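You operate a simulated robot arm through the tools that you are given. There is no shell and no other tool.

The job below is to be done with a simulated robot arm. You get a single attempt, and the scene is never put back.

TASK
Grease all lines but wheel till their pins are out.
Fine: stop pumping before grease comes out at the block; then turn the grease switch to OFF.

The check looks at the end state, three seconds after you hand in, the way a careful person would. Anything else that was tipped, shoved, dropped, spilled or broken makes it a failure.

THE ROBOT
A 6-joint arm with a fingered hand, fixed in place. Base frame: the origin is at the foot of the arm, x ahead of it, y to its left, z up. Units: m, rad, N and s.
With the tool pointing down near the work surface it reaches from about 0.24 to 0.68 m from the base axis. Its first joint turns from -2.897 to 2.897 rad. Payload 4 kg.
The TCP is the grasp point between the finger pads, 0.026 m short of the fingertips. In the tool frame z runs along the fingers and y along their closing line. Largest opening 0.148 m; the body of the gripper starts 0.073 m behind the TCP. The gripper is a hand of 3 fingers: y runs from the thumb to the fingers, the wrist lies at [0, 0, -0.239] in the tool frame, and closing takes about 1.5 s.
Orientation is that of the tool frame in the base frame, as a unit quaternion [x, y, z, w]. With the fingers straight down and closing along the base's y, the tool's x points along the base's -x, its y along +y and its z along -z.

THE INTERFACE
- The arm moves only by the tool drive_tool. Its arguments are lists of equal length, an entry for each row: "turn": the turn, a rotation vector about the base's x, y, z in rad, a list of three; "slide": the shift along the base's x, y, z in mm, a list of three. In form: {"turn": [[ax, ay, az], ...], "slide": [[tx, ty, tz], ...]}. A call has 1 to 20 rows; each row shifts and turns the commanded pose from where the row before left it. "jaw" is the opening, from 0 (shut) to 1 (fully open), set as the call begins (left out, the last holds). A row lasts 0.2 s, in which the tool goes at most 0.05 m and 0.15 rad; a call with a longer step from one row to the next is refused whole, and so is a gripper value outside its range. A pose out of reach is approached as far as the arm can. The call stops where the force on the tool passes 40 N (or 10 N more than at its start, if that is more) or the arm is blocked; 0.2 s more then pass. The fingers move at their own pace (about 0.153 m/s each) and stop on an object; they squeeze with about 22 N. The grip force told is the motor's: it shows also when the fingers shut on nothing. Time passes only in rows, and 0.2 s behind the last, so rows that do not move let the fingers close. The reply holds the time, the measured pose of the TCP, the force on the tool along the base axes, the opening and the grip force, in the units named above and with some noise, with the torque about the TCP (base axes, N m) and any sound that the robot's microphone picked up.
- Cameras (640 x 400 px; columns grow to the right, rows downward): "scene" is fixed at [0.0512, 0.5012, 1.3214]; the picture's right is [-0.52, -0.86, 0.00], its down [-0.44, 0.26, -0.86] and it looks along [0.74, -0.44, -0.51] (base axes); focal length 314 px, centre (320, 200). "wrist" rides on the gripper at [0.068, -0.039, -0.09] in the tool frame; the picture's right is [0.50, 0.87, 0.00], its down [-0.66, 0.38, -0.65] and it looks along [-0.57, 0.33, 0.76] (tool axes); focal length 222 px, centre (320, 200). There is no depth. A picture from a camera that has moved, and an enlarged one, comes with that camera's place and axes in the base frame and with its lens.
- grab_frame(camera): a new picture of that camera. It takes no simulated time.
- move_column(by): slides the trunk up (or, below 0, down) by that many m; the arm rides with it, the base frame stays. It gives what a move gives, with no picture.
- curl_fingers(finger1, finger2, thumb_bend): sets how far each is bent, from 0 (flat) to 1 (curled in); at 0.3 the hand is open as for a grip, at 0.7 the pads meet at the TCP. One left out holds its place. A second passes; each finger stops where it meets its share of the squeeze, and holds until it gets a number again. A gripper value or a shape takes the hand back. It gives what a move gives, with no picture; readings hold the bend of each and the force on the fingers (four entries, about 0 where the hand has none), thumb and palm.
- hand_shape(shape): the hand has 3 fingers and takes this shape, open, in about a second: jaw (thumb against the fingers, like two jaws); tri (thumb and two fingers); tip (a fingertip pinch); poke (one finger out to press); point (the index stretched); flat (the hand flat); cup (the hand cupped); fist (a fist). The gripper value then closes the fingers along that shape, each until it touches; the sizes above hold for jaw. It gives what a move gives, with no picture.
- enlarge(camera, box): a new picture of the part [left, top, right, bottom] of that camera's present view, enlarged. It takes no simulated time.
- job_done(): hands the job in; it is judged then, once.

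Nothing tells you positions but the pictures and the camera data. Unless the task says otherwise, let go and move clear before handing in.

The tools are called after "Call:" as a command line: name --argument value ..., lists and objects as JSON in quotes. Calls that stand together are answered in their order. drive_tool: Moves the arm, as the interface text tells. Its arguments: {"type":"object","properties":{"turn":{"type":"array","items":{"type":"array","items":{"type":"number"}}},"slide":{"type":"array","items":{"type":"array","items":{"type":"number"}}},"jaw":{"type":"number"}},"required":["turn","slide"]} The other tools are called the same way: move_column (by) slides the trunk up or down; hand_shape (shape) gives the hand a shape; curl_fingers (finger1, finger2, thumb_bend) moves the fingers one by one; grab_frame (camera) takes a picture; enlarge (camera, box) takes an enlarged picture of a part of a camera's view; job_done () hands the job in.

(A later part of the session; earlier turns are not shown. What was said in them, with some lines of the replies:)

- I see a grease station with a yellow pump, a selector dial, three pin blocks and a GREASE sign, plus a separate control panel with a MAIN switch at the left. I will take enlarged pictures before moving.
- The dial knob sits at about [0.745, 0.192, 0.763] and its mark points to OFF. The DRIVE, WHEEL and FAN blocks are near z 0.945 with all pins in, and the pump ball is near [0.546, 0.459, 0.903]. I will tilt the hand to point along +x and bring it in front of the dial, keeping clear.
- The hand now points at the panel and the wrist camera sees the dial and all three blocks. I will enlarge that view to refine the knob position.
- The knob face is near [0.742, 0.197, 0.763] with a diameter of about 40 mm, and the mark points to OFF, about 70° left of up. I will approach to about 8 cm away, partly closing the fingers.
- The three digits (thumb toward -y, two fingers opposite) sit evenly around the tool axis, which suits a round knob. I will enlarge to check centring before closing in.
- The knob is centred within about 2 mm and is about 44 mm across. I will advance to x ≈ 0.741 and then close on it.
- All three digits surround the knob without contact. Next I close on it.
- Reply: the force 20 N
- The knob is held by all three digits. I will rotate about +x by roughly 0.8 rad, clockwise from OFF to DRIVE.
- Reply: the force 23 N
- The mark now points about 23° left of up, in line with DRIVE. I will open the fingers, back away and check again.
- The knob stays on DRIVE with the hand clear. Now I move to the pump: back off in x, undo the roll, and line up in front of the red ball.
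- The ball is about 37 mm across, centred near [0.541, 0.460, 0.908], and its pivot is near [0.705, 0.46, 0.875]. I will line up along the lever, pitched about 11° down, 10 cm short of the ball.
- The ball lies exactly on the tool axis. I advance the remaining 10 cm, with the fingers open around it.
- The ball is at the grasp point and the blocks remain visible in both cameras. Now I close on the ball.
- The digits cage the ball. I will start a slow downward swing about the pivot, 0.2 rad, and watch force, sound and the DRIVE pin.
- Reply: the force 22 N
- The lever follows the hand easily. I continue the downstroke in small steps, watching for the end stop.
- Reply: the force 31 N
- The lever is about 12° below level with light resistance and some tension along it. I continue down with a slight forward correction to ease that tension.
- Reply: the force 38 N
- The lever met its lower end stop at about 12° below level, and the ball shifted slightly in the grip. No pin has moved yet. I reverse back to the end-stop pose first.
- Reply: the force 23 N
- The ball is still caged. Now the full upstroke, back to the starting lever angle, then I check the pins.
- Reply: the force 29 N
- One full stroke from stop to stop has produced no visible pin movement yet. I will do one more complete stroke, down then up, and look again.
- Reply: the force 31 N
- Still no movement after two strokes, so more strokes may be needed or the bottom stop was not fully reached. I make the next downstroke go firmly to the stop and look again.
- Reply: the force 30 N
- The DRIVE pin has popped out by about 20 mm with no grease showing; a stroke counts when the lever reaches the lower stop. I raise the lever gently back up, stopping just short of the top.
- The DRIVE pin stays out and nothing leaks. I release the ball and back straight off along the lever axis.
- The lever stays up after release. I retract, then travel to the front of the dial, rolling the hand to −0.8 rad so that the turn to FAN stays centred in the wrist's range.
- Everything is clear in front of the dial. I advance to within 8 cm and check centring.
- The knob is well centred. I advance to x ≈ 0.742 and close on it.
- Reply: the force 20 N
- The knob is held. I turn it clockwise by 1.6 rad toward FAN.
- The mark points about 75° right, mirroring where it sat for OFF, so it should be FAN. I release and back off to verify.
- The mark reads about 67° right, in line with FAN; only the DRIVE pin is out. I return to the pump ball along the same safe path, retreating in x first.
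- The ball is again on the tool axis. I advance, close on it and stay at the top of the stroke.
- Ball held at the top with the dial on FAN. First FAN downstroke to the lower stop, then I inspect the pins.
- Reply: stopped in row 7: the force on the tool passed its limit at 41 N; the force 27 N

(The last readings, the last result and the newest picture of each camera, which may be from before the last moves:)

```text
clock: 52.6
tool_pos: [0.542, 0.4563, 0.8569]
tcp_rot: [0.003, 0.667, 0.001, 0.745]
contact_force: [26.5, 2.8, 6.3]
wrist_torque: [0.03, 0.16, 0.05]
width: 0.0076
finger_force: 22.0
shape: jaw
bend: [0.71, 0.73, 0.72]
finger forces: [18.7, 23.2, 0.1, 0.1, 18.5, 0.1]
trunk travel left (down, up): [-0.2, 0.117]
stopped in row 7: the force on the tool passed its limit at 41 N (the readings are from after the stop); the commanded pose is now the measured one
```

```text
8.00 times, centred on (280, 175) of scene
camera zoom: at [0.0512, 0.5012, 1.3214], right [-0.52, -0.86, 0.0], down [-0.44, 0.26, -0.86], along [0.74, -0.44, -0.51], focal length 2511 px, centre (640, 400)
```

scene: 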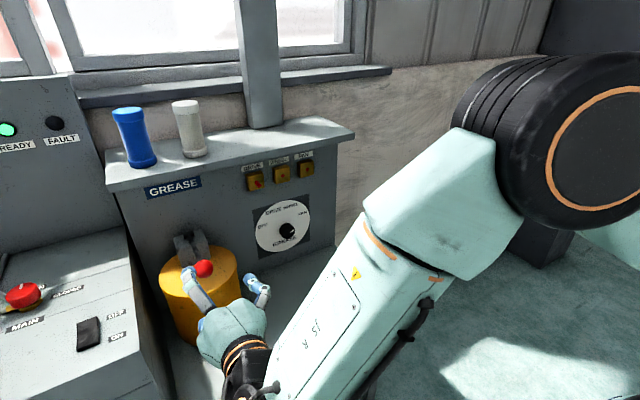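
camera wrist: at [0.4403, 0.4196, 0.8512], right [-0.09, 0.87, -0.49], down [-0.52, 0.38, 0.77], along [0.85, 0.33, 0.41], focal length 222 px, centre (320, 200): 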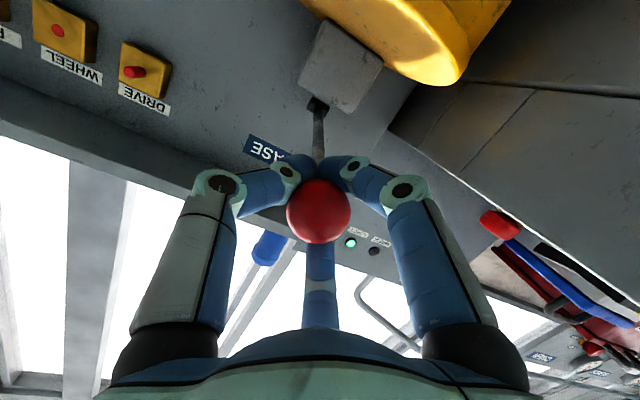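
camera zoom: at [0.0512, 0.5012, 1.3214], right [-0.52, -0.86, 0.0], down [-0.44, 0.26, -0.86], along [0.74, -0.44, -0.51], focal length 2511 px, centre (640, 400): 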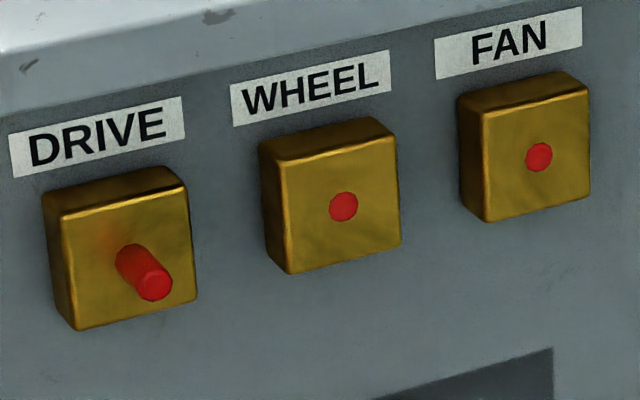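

The stroke was cut short at mid-way by tension along the lever, before the bottom stop; nothing has changed at the pins. I ease forward slightly and finish the downstroke.

Call:
drive_tool --turn '[[0, 0, 0], [0, -0.05, 0], [0, -0.05, 0], [0, -0.05, 0], [0, 0, 0], [0, 0, 0]]' --slide '[[1.5, 1, 0], [1.6, 0.5, -8.2], [2.0, 0, -8.1], [2.3, 0, -7.8], [0.8, 0, -3], [0, 0, 0]]'

Call:
enlarge --camera "scene" --box '[130, 150, 330, 350]'

Call:
enlarge --camera "scene" --box '[240, 150, 320, 200]'

Call:
grab_frame --camera "wrist"

```text
clock: 54.0
tool_pos: [0.548, 0.4595, 0.8289]
tcp_rot: [0.002, 0.609, 0.001, 0.793]
contact_force: [13.0, -7.4, 15.8]
wrist_torque: [-0.06, -0.15, 0.08]
width: 0.0078
finger_force: 22.3
shape: jaw
bend: [0.71, 0.73, 0.73]
finger forces: [17.5, 22.8, 0.0, 0.0, 20.8, 0.0]
trunk travel left (down, up): [-0.2, 0.117]
```

```text
2.00 times, centred on (230, 250) of scene
camera zoom: at [0.0512, 0.5012, 1.3214], right [-0.52, -0.86, 0.0], down [-0.44, 0.26, -0.86], along [0.74, -0.44, -0.51], focal length 628 px, centre (500, 100)
```

zoom: 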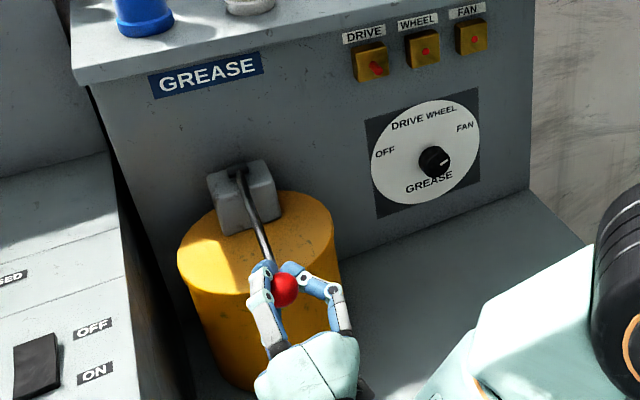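

```text
8.00 times, centred on (280, 175) of scene
camera zoom: at [0.0512, 0.5012, 1.3214], right [-0.52, -0.86, 0.0], down [-0.44, 0.26, -0.86], along [0.74, -0.44, -0.51], focal length 2511 px, centre (640, 400)
```

zoom: 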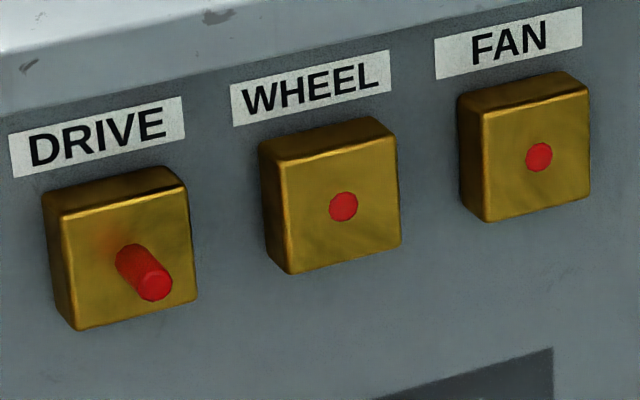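

```text
taken
camera wrist: at [0.4776, 0.4214, 0.7393], right [0.13, 0.87, -0.48], down [-0.8, 0.38, 0.47], along [0.58, 0.32, 0.74], focal length 222 px, centre (320, 200)
```

wrist: 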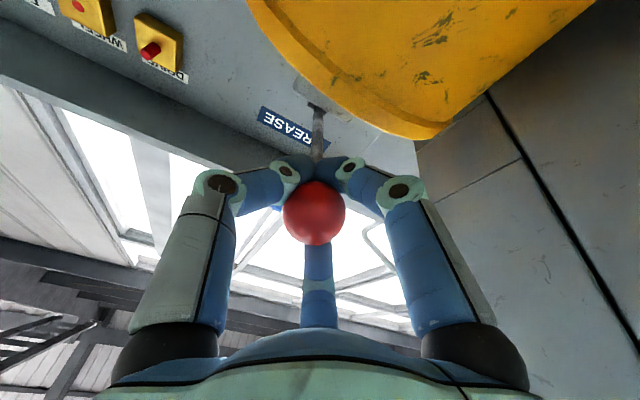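

The lever is at the lower stop with one FAN stroke done and no pin yet. Upstroke now.

Call:
drive_tool --turn '[[0, 0.05, 0], [0, 0.05, 0], [0, 0.05, 0], [0, 0.05, 0], [0, 0.05, 0], [0, 0.05, 0], [0, 0.05, 0], [0, 0.05, 0], [0, 0.05, 0], [0, 0, 0]]' --slide '[[-2.4, 0, 6.5], [-2.0, 0, 8.2], [-1.5, 0, 8.3], [-1.0, 0, 8.3], [-0.6, 0, 8.35], [-0.1, 0, 8.35], [0.3, 0, 8.3], [0.6, 0, 8.3], [1.0, 0, 6.0], [0, 0, 0]]'

Call:
enlarge --camera "scene" --box '[130, 150, 330, 350]'

Call:
enlarge --camera "scene" --box '[240, 150, 320, 200]'

```text
clock: 56.2
tool_pos: [0.5416, 0.4605, 0.8984]
tcp_rot: [0.001, 0.772, 0.001, 0.636]
contact_force: [16.2, -4.9, 1.4]
wrist_torque: [0.02, -0.31, 0.16]
width: 0.0077
finger_force: 21.7
shape: jaw
bend: [0.7, 0.74, 0.73]
finger forces: [20.6, 22.7, 0.1, 0.0, 22.3, 0.0]
trunk travel left (down, up): [-0.2, 0.117]
```

```text
2.00 times, centred on (230, 250) of scene
camera zoom: at [0.0512, 0.5012, 1.3214], right [-0.52, -0.86, 0.0], down [-0.44, 0.26, -0.86], along [0.74, -0.44, -0.51], focal length 628 px, centre (500, 100)
```

zoom: 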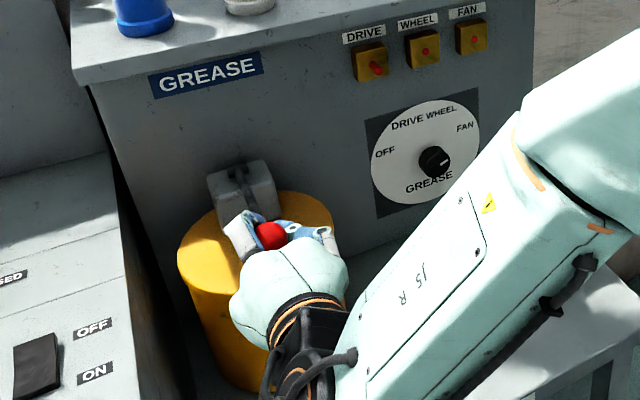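

```text
8.00 times, centred on (280, 175) of scene
camera zoom: at [0.0512, 0.5012, 1.3214], right [-0.52, -0.86, 0.0], down [-0.44, 0.26, -0.86], along [0.74, -0.44, -0.51], focal length 2511 px, centre (640, 400)
```

zoom: 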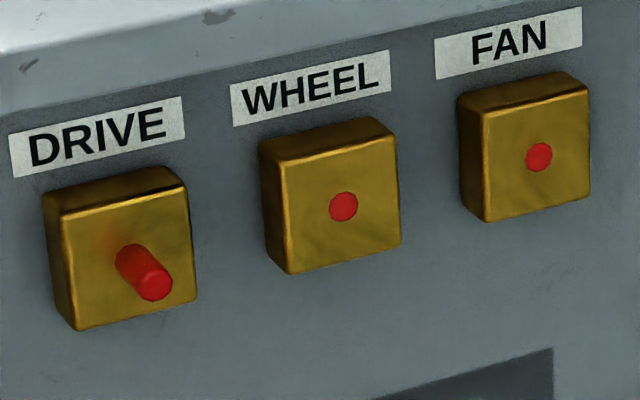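

The lever is almost at the top with no change at the pins. I nudge it to the top stop, then make the second FAN downstroke.

Call:
drive_tool --turn '[[0, 0, 0], [0, 0, 0], [0, -0.05, 0], [0, -0.05, 0], [0, -0.05, 0], [0, -0.05, 0], [0, -0.05, 0], [0, -0.05, 0], [0, -0.05, 0], [0, -0.05, 0], [0, -0.05, 0], [0, 0, 0], [0, 0, 0]]' --slide '[[0, 0, 3], [0, 0, 0], [-1.0, 0, -8.25], [-0.7, 0, -8.3], [-0.4, 0, -8.3], [-0.1, 0, -8.35], [0.35, 0, -8.35], [0.75, 0, -8.3], [1.2, 0, -8.3], [1.8, 0, -8.2], [2.2, 0, -6], [0.5, 0, -2], [0, 0, 0]]'

Call:
enlarge --camera "scene" --box '[130, 150, 330, 350]'

Call:
enlarge --camera "scene" --box '[240, 150, 320, 200]'

```text
clock: 59.2
tool_pos: [0.5473, 0.4596, 0.8304]
tcp_rot: [0.004, 0.607, 0.001, 0.795]
contact_force: [15.6, -3.5, 9.6]
wrist_torque: [-0.02, -0.07, 0.13]
width: 0.0073
finger_force: 21.9
shape: jaw
bend: [0.7, 0.73, 0.73]
finger forces: [20.1, 23.4, 0.0, 0.0, 20.9, 0.0]
trunk travel left (down, up): [-0.2, 0.117]
stopped in row 13: the force on the tool passed its limit at 40 N (the readings are from after the stop); the commanded pose is now the measured one
```

```text
2.00 times, centred on (230, 250) of scene
camera zoom: at [0.0512, 0.5012, 1.3214], right [-0.52, -0.86, 0.0], down [-0.44, 0.26, -0.86], along [0.74, -0.44, -0.51], focal length 628 px, centre (500, 100)
```

zoom: 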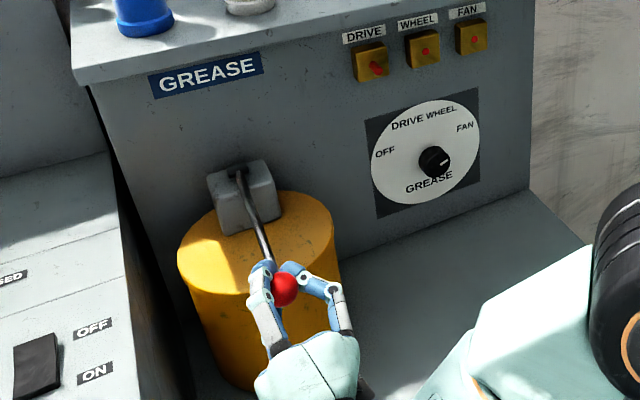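

```text
8.00 times, centred on (280, 175) of scene
camera zoom: at [0.0512, 0.5012, 1.3214], right [-0.52, -0.86, 0.0], down [-0.44, 0.26, -0.86], along [0.74, -0.44, -0.51], focal length 2511 px, centre (640, 400)
```

zoom: 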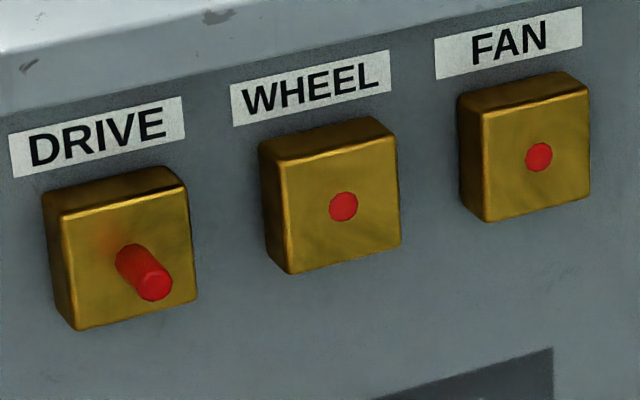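

Two FAN strokes are done with both stops reached, and the FAN pin is still in. Up again for a third stroke.

Call:
drive_tool --turn '[[0, 0.05, 0], [0, 0.05, 0], [0, 0.05, 0], [0, 0.05, 0], [0, 0.05, 0], [0, 0.05, 0], [0, 0.05, 0], [0, 0.05, 0], [0, 0.05, 0], [0, 0, 0]]' --slide '[[-2.2, 0, 6.5], [-1.8, 0, 8.2], [-1.2, 0, 8.3], [-0.75, 0, 8.3], [-0.35, 0, 8.35], [0.1, 0, 8.35], [0.5, 0, 8.3], [0.9, 0, 8.3], [1.3, 0, 8.0], [0, 0, 0]]'

Call:
enlarge --camera "scene" --box '[130, 150, 330, 350]'

Call:
enlarge --camera "scene" --box '[240, 150, 320, 200]'

```text
clock: 61.4
tool_pos: [0.5432, 0.459, 0.9009]
tcp_rot: [0.002, 0.77, 0.0, 0.638]
contact_force: [8.6, -6.0, -0.4]
wrist_torque: [0.1, -0.2, 0.12]
width: 0.0076
finger_force: 22.2
shape: jaw
bend: [0.7, 0.74, 0.73]
finger forces: [19.7, 21.6, 0.0, 0.0, 23.4, 0.0]
trunk travel left (down, up): [-0.2, 0.117]
```

```text
2.00 times, centred on (230, 250) of scene
camera zoom: at [0.0512, 0.5012, 1.3214], right [-0.52, -0.86, 0.0], down [-0.44, 0.26, -0.86], along [0.74, -0.44, -0.51], focal length 628 px, centre (500, 100)
```

zoom: 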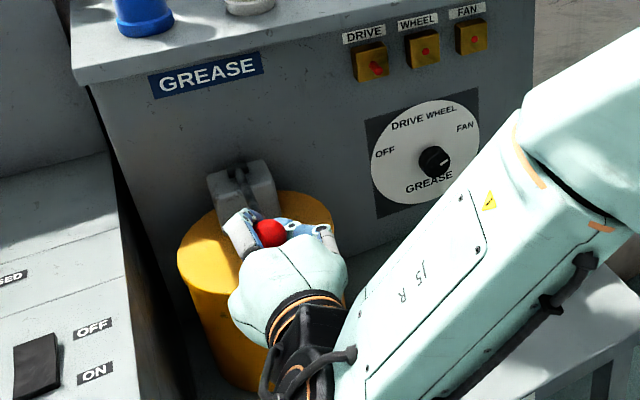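

```text
8.00 times, centred on (280, 175) of scene
camera zoom: at [0.0512, 0.5012, 1.3214], right [-0.52, -0.86, 0.0], down [-0.44, 0.26, -0.86], along [0.74, -0.44, -0.51], focal length 2511 px, centre (640, 400)
```

zoom: 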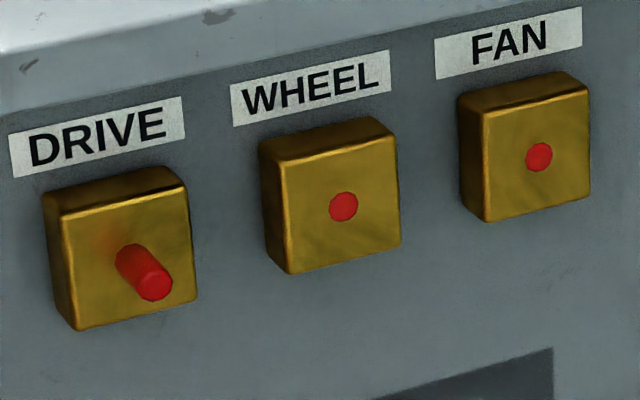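

The lever is back at the top. Third FAN downstroke to the stop, then I inspect.

Call:
drive_tool --turn '[[0, 0, 0], [0, -0.05, 0], [0, -0.05, 0], [0, -0.05, 0], [0, -0.05, 0], [0, -0.05, 0], [0, -0.05, 0], [0, -0.05, 0], [0, -0.05, 0], [0, -0.05, 0], [0, 0, 0], [0, 0, 0]]' --slide '[[0, 0, 1.5], [-1.0, 0, -8.25], [-0.7, 0, -8.3], [-0.4, 0, -8.3], [-0.1, 0, -8.35], [0.35, 0, -8.35], [0.75, 0, -8.3], [1.2, 0, -8.3], [1.8, 0, -8.2], [2.2, 0, -6], [0.5, 0, -2.5], [0, 0, 0]]'

Call:
enlarge --camera "scene" --box '[130, 150, 330, 350]'

Call:
enlarge --camera "scene" --box '[240, 150, 320, 200]'

```text
clock: 64.0
tool_pos: [0.5473, 0.4589, 0.8303]
tcp_rot: [0.004, 0.608, 0.001, 0.794]
contact_force: [23.2, -7.5, 14.4]
wrist_torque: [-0.06, -0.11, 0.12]
width: 0.0076
finger_force: 22.3
shape: jaw
bend: [0.7, 0.73, 0.73]
finger forces: [20.3, 22.9, 0.1, 0.1, 22.9, 0.0]
trunk travel left (down, up): [-0.2, 0.117]
```

```text
2.00 times, centred on (230, 250) of scene
camera zoom: at [0.0512, 0.5012, 1.3214], right [-0.52, -0.86, 0.0], down [-0.44, 0.26, -0.86], along [0.74, -0.44, -0.51], focal length 628 px, centre (500, 100)
```

zoom: 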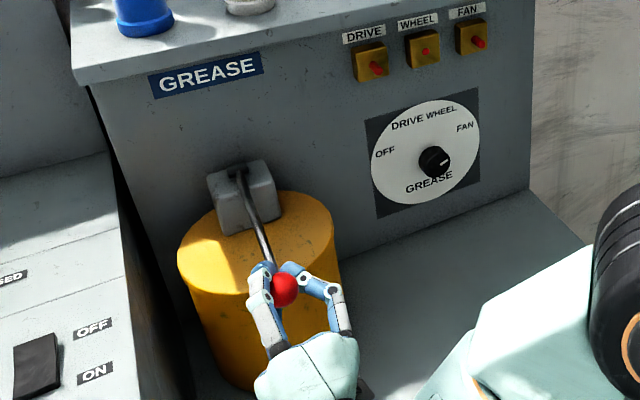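

```text
8.00 times, centred on (280, 175) of scene
camera zoom: at [0.0512, 0.5012, 1.3214], right [-0.52, -0.86, 0.0], down [-0.44, 0.26, -0.86], along [0.74, -0.44, -0.51], focal length 2511 px, centre (640, 400)
```

zoom: 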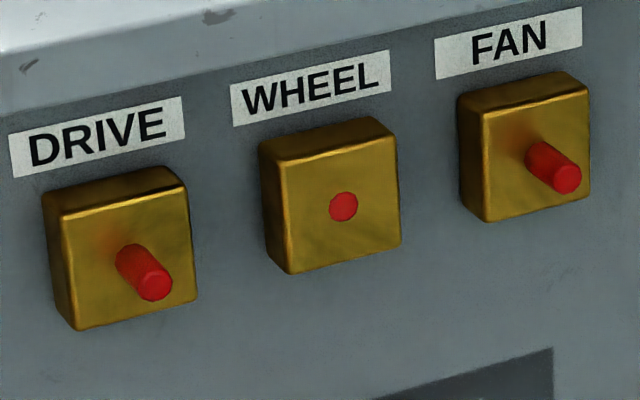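

The FAN pin is out by the same amount as DRIVE, WHEEL is still in, and no grease shows. I stop pumping: raise the lever back to its original position, then release.

Call:
drive_tool --turn '[[0, 0.05, 0], [0, 0.05, 0], [0, 0.05, 0], [0, 0.05, 0], [0, 0.05, 0], [0, 0.05, 0], [0, 0.05, 0], [0, 0.05, 0], [0, 0.05, 0], [0, 0, 0]]' --slide '[[-2.2, 0, 6.5], [-1.8, 0, 8.2], [-1.2, 0, 8.3], [-0.75, 0, 8.3], [-0.35, 0, 8.35], [0.1, 0, 8.35], [0.5, 0, 8.3], [0.9, 0, 8.3], [1.3, 0, 5.5], [0, 0, 0]]'

Call:
drive_tool --turn '[[0, 0, 0], [0, 0, 0], [0, 0, 0], [0, 0, 0]]' --slide '[[0, 0, 0], [0, 0, 0], [0, 0, 0], [0, 0, 0]]' --jaw 0.65

Call:
enlarge --camera "scene" --box '[130, 150, 330, 350]'

Call:
grab_frame --camera "wrist"

```text
clock: 66.2
tool_pos: [0.5437, 0.4591, 0.897]
tcp_rot: [0.003, 0.77, 0.0, 0.638]
contact_force: [2.1, -4.6, 2.4]
wrist_torque: [0.08, -0.24, 0.16]
width: 0.0079
finger_force: 21.9
shape: jaw
bend: [0.71, 0.74, 0.73]
finger forces: [20.1, 21.8, 0.0, 0.1, 21.7, 0.0]
trunk travel left (down, up): [-0.2, 0.117]
```

```text
clock: 67.2
tool_pos: [0.5437, 0.4604, 0.8976]
tcp_rot: [0.002, 0.769, 0.001, 0.639]
contact_force: [-0.3, 1.1, 0.5]
wrist_torque: [0.01, 0.02, -0.01]
width: 0.0959
finger_force: 0.1
shape: jaw
bend: [0.3, 0.3, 0.7]
finger forces: [0.0, 0.1, 0.0, 0.0, 0.0, 0.0]
trunk travel left (down, up): [-0.2, 0.117]
```

```text
2.00 times, centred on (230, 250) of scene
camera zoom: at [0.0512, 0.5012, 1.3214], right [-0.52, -0.86, 0.0], down [-0.44, 0.26, -0.86], along [0.74, -0.44, -0.51], focal length 628 px, centre (500, 100)
```

zoom: 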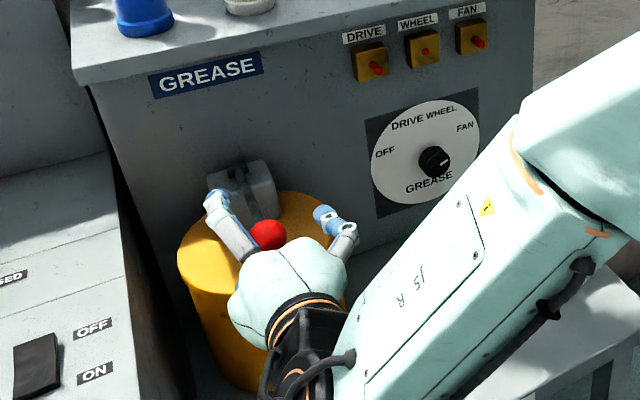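

```text
taken
camera wrist: at [0.4418, 0.422, 0.8464], right [-0.09, 0.87, -0.49], down [-0.52, 0.38, 0.77], along [0.85, 0.32, 0.42], focal length 222 px, centre (320, 200)
```

wrist: 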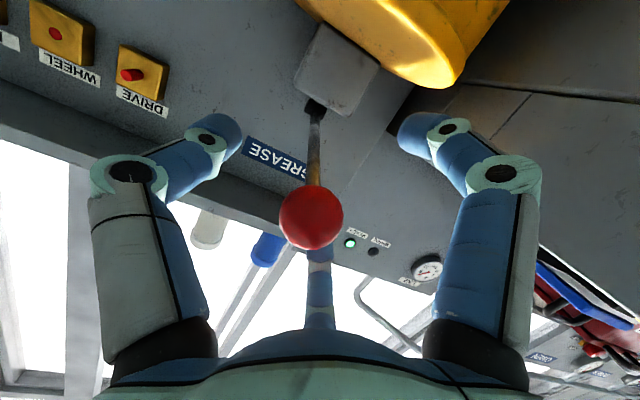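

The ball rests where it began. I retract and travel to the dial, this time rolling to +1.2 rad so the full turn back from FAN to OFF stays within range.

Call:
drive_tool --turn '[[0, 0, 0], [0, 0, 0], [0, 0, 0], [0, -0.092, 0], [0, -0.092, 0], [0.1333, 0, 0], [0.1333, 0, 0], [0.1333, 0, 0], [0.1333, 0, 0], [0.1333, 0, 0], [0.1333, 0, 0], [0.1333, 0, 0], [0.1333, 0, 0], [0.1333, 0, 0], [0, 0, 0]]' --slide '[[-36, 0, 7], [-36, 0, 7], [-36, 0, 7], [0, -26.7, -15.4], [0, -26.7, -15.4], [0, -26.7, -15.4], [0, -26.7, -15.4], [0, -26.7, -15.4], [0, -26.7, -15.4], [0, -26.7, -15.4], [0, -26.7, -15.4], [0, -26.7, -15.4], [0, -26.7, -15.4], [0, 0, 0], [0, 0, 0]]'

Call:
grab_frame --camera "scene"

Call:
grab_frame --camera "wrist"

```text
clock: 70.4
tool_pos: [0.4358, 0.1941, 0.7642]
tcp_rot: [0.402, 0.583, 0.4, 0.581]
contact_force: [0.7, -0.1, 0.3]
wrist_torque: [-0.04, -0.01, -0.03]
width: 0.0959
finger_force: 0.1
shape: jaw
bend: [0.3, 0.3, 0.7]
finger forces: [0.1, 0.0, 0.0, 0.0, 0.0, 0.0]
trunk travel left (down, up): [-0.2, 0.117]
```

```text
taken
```

scene: 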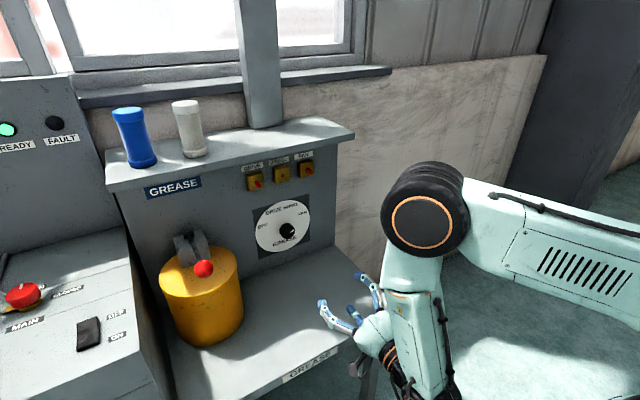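

```text
taken
camera wrist: at [0.3443, 0.2432, 0.7034], right [0.0, 0.78, 0.63], down [-0.65, -0.48, 0.59], along [0.76, -0.41, 0.51], focal length 222 px, centre (320, 200)
```

wrist: 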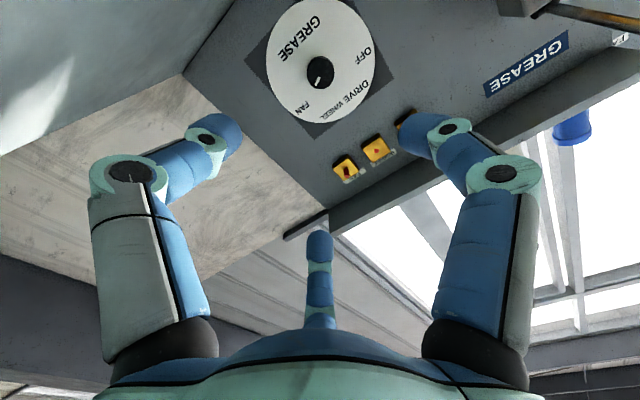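

The wrist reached the roll without trouble. I advance to 8 cm from the knob and check alignment.

Call:
drive_tool --turn '[[0, 0, 0], [0, 0, 0], [0, 0, 0], [0, 0, 0], [0, 0, 0], [0, 0, 0]]' --slide '[[45, 0, 0], [45, 0, 0], [45, 0, 0], [45, 0, 0], [45, 0, 0], [0, 0, 0]]' --jaw 0.6

Call:
enlarge --camera "wrist" --box '[240, 60, 400, 200]'

Call:
enlarge --camera "scene" --box '[230, 150, 370, 290]'

```text
clock: 71.8
tool_pos: [0.6615, 0.1933, 0.7666]
tcp_rot: [0.401, 0.584, 0.4, 0.582]
contact_force: [-0.4, -0.1, 0.0]
wrist_torque: [-0.03, -0.02, 0.0]
width: 0.0894
finger_force: 0.0
shape: jaw
bend: [0.32, 0.32, 0.7]
finger forces: [0.0, 0.0, 0.1, 0.0, 0.1, 0.0]
trunk travel left (down, up): [-0.2, 0.117]
```

```text
2.86 times, centred on (320, 130) of wrist
camera zoom: at [0.57, 0.2425, 0.7051], right [0.0, 0.78, 0.63], down [-0.65, -0.48, 0.59], along [0.76, -0.41, 0.51], focal length 635 px, centre (320, 400)
```

zoom: 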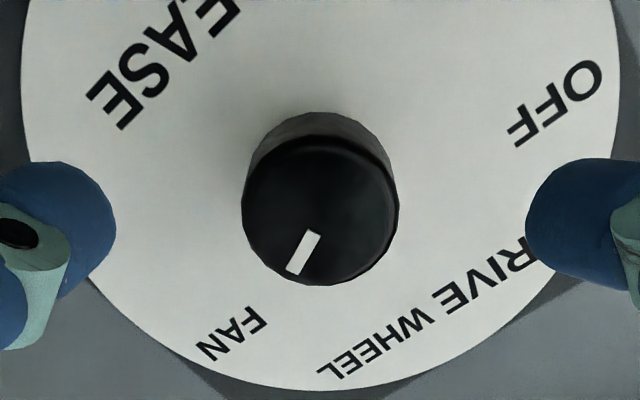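

```text
2.86 times, centred on (300, 220) of scene
camera zoom: at [0.0512, 0.5012, 1.3214], right [-0.52, -0.86, 0.0], down [-0.44, 0.26, -0.86], along [0.74, -0.44, -0.51], focal length 897 px, centre (377, 143)
```

zoom: 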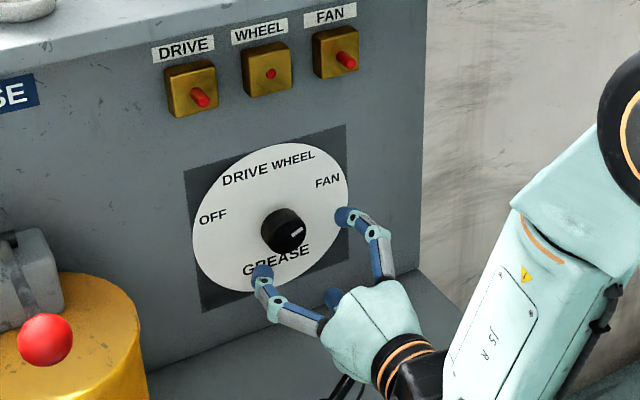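

Centring is within 2 mm. I make a small correction, advance and close on the knob.

Call:
drive_tool --turn '[[0, 0, 0], [0, 0, 0], [0, 0, 0], [0, 0, 0], [0, 0, 0]]' --slide '[[25, 0.4, -0.6], [25, 0.4, -0.6], [20, 0.2, -0.3], [11, 0, 0], [0, 0, 0]]'

Call:
drive_tool --turn '[[0, 0, 0], [0, 0, 0], [0, 0, 0], [0, 0, 0], [0, 0, 0], [0, 0, 0]]' --slide '[[0, 0, 0], [0, 0, 0], [0, 0, 0], [0, 0, 0], [0, 0, 0], [0, 0, 0]]' --jaw 0.0

Call:
enlarge --camera "scene" --box '[252, 195, 312, 255]'

Call:
grab_frame --camera "wrist"

```text
clock: 73.0
tool_pos: [0.7426, 0.1946, 0.7626]
tcp_rot: [0.401, 0.584, 0.401, 0.581]
contact_force: [-0.6, 0.5, -0.2]
wrist_torque: [-0.03, -0.04, -0.03]
width: 0.0894
finger_force: 0.0
shape: jaw
bend: [0.32, 0.32, 0.7]
finger forces: [0.0, 0.1, 0.0, 0.1, 0.1, 0.0]
trunk travel left (down, up): [-0.2, 0.117]
```

```text
clock: 74.4
tool_pos: [0.7429, 0.1936, 0.7626]
tcp_rot: [0.401, 0.583, 0.4, 0.582]
contact_force: [13.9, -0.2, 1.1]
wrist_torque: [-0.01, 0.1, 0.05]
width: 0.0332
finger_force: 22.0
shape: jaw
bend: [0.76, 0.76, 0.7]
finger forces: [23.7, 22.9, 0.1, 0.0, 22.2, 0.0]
trunk travel left (down, up): [-0.2, 0.117]
```

```text
6.67 times, centred on (282, 225) of scene
camera zoom: at [0.0512, 0.5012, 1.3214], right [-0.52, -0.86, 0.0], down [-0.44, 0.26, -0.86], along [0.74, -0.44, -0.51], focal length 2092 px, centre (573, 33)
```

zoom: 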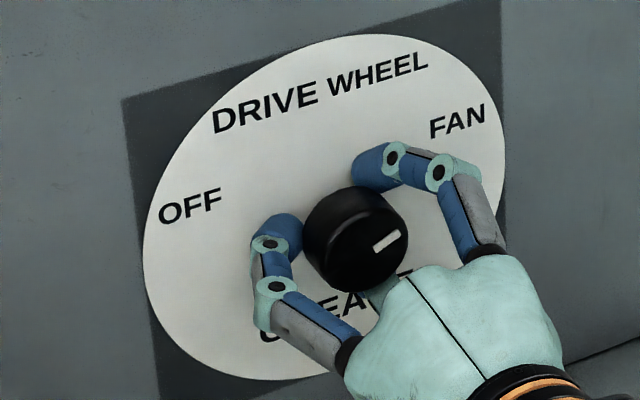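

```text
taken
camera wrist: at [0.652, 0.2436, 0.7003], right [0.0, 0.78, 0.63], down [-0.65, -0.48, 0.59], along [0.76, -0.41, 0.51], focal length 222 px, centre (320, 200)
```

wrist: 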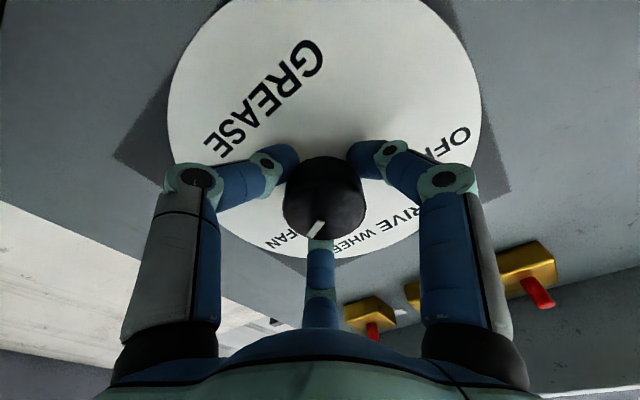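

The knob is gripped on FAN. I turn counter-clockwise by 2.4 rad back to OFF.

Call:
drive_tool --turn '[[-0.12, 0, 0], [-0.12, 0, 0], [-0.12, 0, 0], [-0.12, 0, 0], [-0.12, 0, 0], [-0.12, 0, 0], [-0.12, 0, 0], [-0.12, 0, 0], [-0.12, 0, 0], [-0.12, 0, 0], [-0.12, 0, 0], [-0.12, 0, 0], [-0.12, 0, 0], [-0.12, 0, 0], [-0.12, 0, 0], [-0.12, 0, 0], [-0.12, 0, 0], [-0.12, 0, 0], [-0.12, 0, 0], [-0.12, 0, 0]]' --slide '[[0, 0, 0], [0, 0, 0], [0, 0, 0], [0, 0, 0], [0, 0, 0], [0, 0, 0], [0, 0, 0], [0, 0, 0], [0, 0, 0], [0, 0, 0], [0, 0, 0], [0, 0, 0], [0, 0, 0], [0, 0, 0], [0, 0, 0], [0, 0, 0], [0, 0, 0], [0, 0, 0], [0, 0, 0], [0, 0, 0]]'

Call:
enlarge --camera "scene" --box '[252, 195, 312, 255]'

Call:
enlarge --camera "wrist" --box '[180, 80, 460, 260]'

```text
clock: 78.6
tool_pos: [0.7417, 0.1928, 0.7631]
tcp_rot: [-0.398, 0.583, -0.4, 0.585]
contact_force: [27.0, -3.8, 14.4]
wrist_torque: [0.14, -0.36, -0.17]
width: 0.0323
finger_force: 22.1
shape: jaw
bend: [0.76, 0.76, 0.7]
finger forces: [20.4, 25.6, 0.0, 0.0, 31.3, 0.0]
trunk travel left (down, up): [-0.2, 0.117]
```

```text
6.67 times, centred on (282, 225) of scene
camera zoom: at [0.0512, 0.5012, 1.3214], right [-0.52, -0.86, 0.0], down [-0.44, 0.26, -0.86], along [0.74, -0.44, -0.51], focal length 2092 px, centre (573, 33)
```

zoom: 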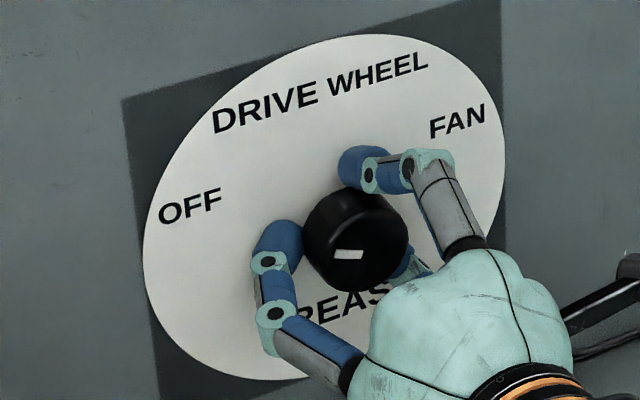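

```text
2.22 times, centred on (320, 170) of wrist
camera zoom: at [0.6512, 0.1166, 0.7741], right [0.0, -0.15, -0.99], down [-0.65, 0.75, -0.12], along [0.76, 0.64, -0.1], focal length 494 px, centre (320, 267)
```

zoom: 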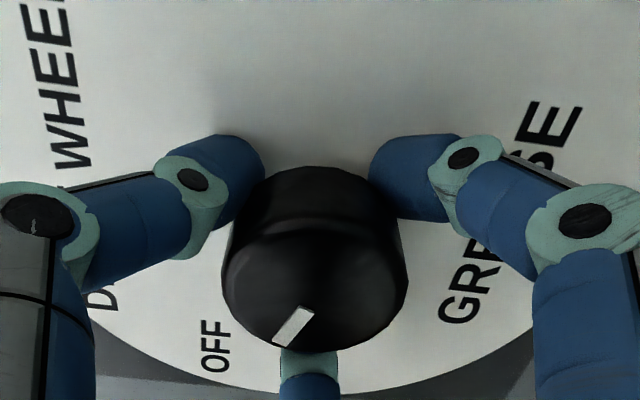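

The mark has returned to where it started, at OFF. I release, back away and compare with the first picture.

Call:
drive_tool --turn '[[0, 0, 0], [0, 0, 0], [0, 0, 0], [0, 0, 0], [0, 0, 0], [0, 0, 0], [0, 0, 0], [0, 0, 0], [0, 0, 0]]' --slide '[[0, 0, 0], [0, 0, 0], [0, 0, 0], [0, 0, 0], [-30, 0, 0], [-40, 0, 0], [-40, 0, 0], [-40, 0, 0], [0, 0, 0]]' --jaw 0.65

Call:
enlarge --camera "scene" --box '[250, 190, 314, 254]'

Call:
grab_frame --camera "wrist"

Call:
enlarge --camera "scene" --box '[240, 150, 320, 200]'

```text
clock: 80.6
tool_pos: [0.5951, 0.1943, 0.7619]
tcp_rot: [-0.397, 0.584, -0.401, 0.584]
contact_force: [-0.4, -0.1, 0.5]
wrist_torque: [0.01, -0.03, 0.02]
width: 0.0958
finger_force: 0.0
shape: jaw
bend: [0.3, 0.3, 0.7]
finger forces: [0.0, 0.0, 0.0, 0.1, 0.0, 0.1]
trunk travel left (down, up): [-0.2, 0.117]
```

```text
6.25 times, centred on (282, 222) of scene
camera zoom: at [0.0512, 0.5012, 1.3214], right [-0.52, -0.86, 0.0], down [-0.44, 0.26, -0.86], along [0.74, -0.44, -0.51], focal length 1962 px, centre (558, 62)
```

zoom: 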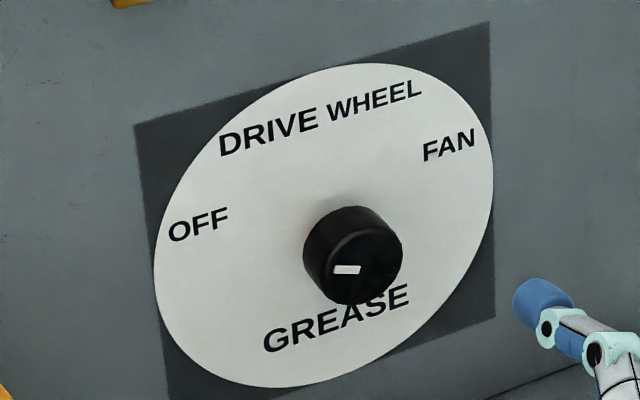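

```text
taken
camera wrist: at [0.5024, 0.1174, 0.7732], right [0.0, -0.15, -0.99], down [-0.65, 0.75, -0.11], along [0.76, 0.64, -0.1], focal length 222 px, centre (320, 200)
```

wrist: 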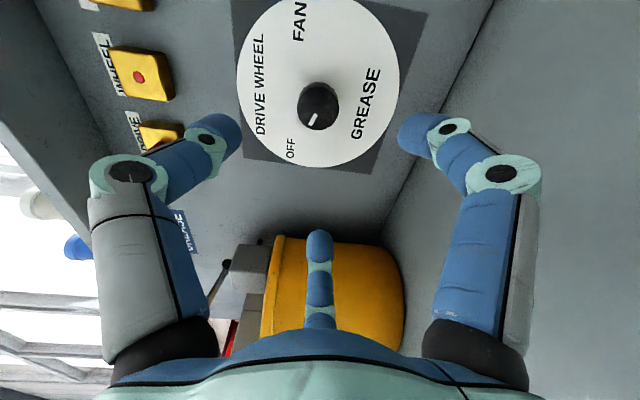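

```text
8.00 times, centred on (280, 175) of scene
camera zoom: at [0.0512, 0.5012, 1.3214], right [-0.52, -0.86, 0.0], down [-0.44, 0.26, -0.86], along [0.74, -0.44, -0.51], focal length 2511 px, centre (640, 400)
```

zoom: 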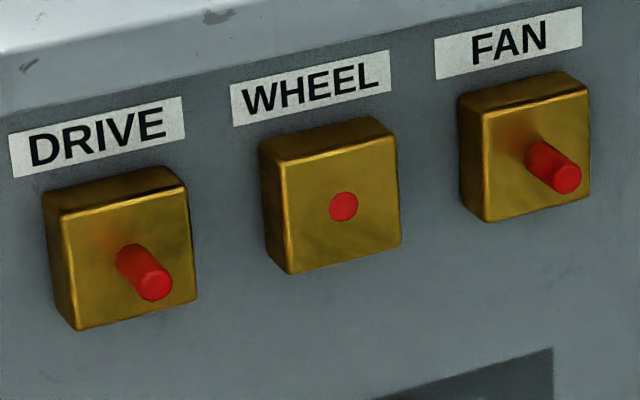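

The knob matches the first picture exactly at OFF; DRIVE and FAN pins are out, WHEEL is in, with no grease visible. I move the hand well clear and take a last look.

Call:
drive_tool --turn '[[0.12, 0, 0], [0.12, 0, 0], [0.12, 0, 0], [0.12, 0, 0], [0.12, 0, 0], [0.12, 0, 0], [0.12, 0, 0], [0.12, 0, 0], [0.12, 0, 0], [0.12, 0, 0], [0, 0, 0]]' --slide '[[-40, 0, 0], [-40, 0, 0], [-40, 0, 0], [-40, 0, 0], [0, -15, 20], [0, -15, 20], [0, -15, 20], [0, -15, 20], [0, -15, 20], [0, -15, 20], [0, 0, 0]]'

Call:
grab_frame --camera "scene"

Call:
enlarge --camera "scene" --box '[140, 150, 320, 350]'

Call:
grab_frame --camera "wrist"

```text
clock: 83.0
tool_pos: [0.4313, 0.1035, 0.8826]
tcp_rot: [0.003, 0.708, 0.001, 0.706]
contact_force: [-0.3, -0.2, -0.4]
wrist_torque: [0.0, 0.0, -0.02]
width: 0.0958
finger_force: 0.1
shape: jaw
bend: [0.3, 0.3, 0.7]
finger forces: [0.0, 0.0, 0.1, 0.0, 0.0, 0.0]
trunk travel left (down, up): [-0.2, 0.117]
```

```text
taken
```

scene: 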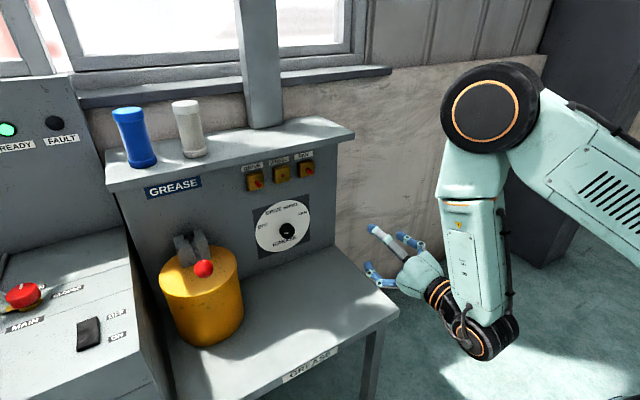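

```text
2.00 times, centred on (230, 250) of scene
camera zoom: at [0.0512, 0.5012, 1.3214], right [-0.52, -0.86, 0.0], down [-0.44, 0.26, -0.86], along [0.74, -0.44, -0.51], focal length 628 px, centre (500, 100)
```

zoom: 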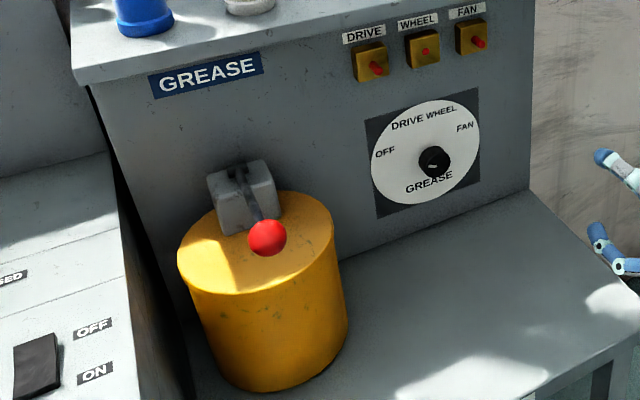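

```text
taken
camera wrist: at [0.3407, 0.0656, 0.814], right [0.0, 0.87, -0.5], down [-0.65, 0.38, 0.66], along [0.76, 0.32, 0.57], focal length 222 px, centre (320, 200)
```

wrist: 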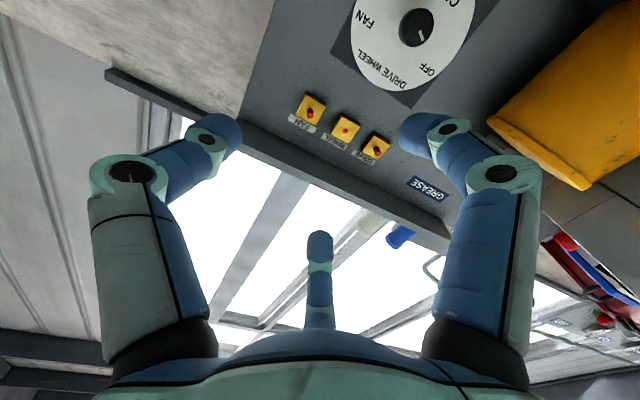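

The DRIVE and FAN pins are out, WHEEL is untouched and the dial is back at OFF. The lever is at rest, nothing else has moved, and the hand is clear, so I hand in.

Call:
job_done

```text
The job is handed in.
```

The DRIVE and FAN lines are greased and both pins are out by about 20 mm. The WHEEL pin is still in. I have handed the job in, but no verdict came back.

- **Pumping:** FAN's pin came out on its third full downstroke. DRIVE's came out on the third downstroke too, though the second of those may have stopped just short of the bottom. I stopped pumping each line at once and saw no grease at either block.
- **Grease switch:** the dial is back at OFF, and its mark looks the same as in the first picture.
- **Everything else:** the pump lever is back at its starting height. Nothing else was touched, and the hand is clear of the station.
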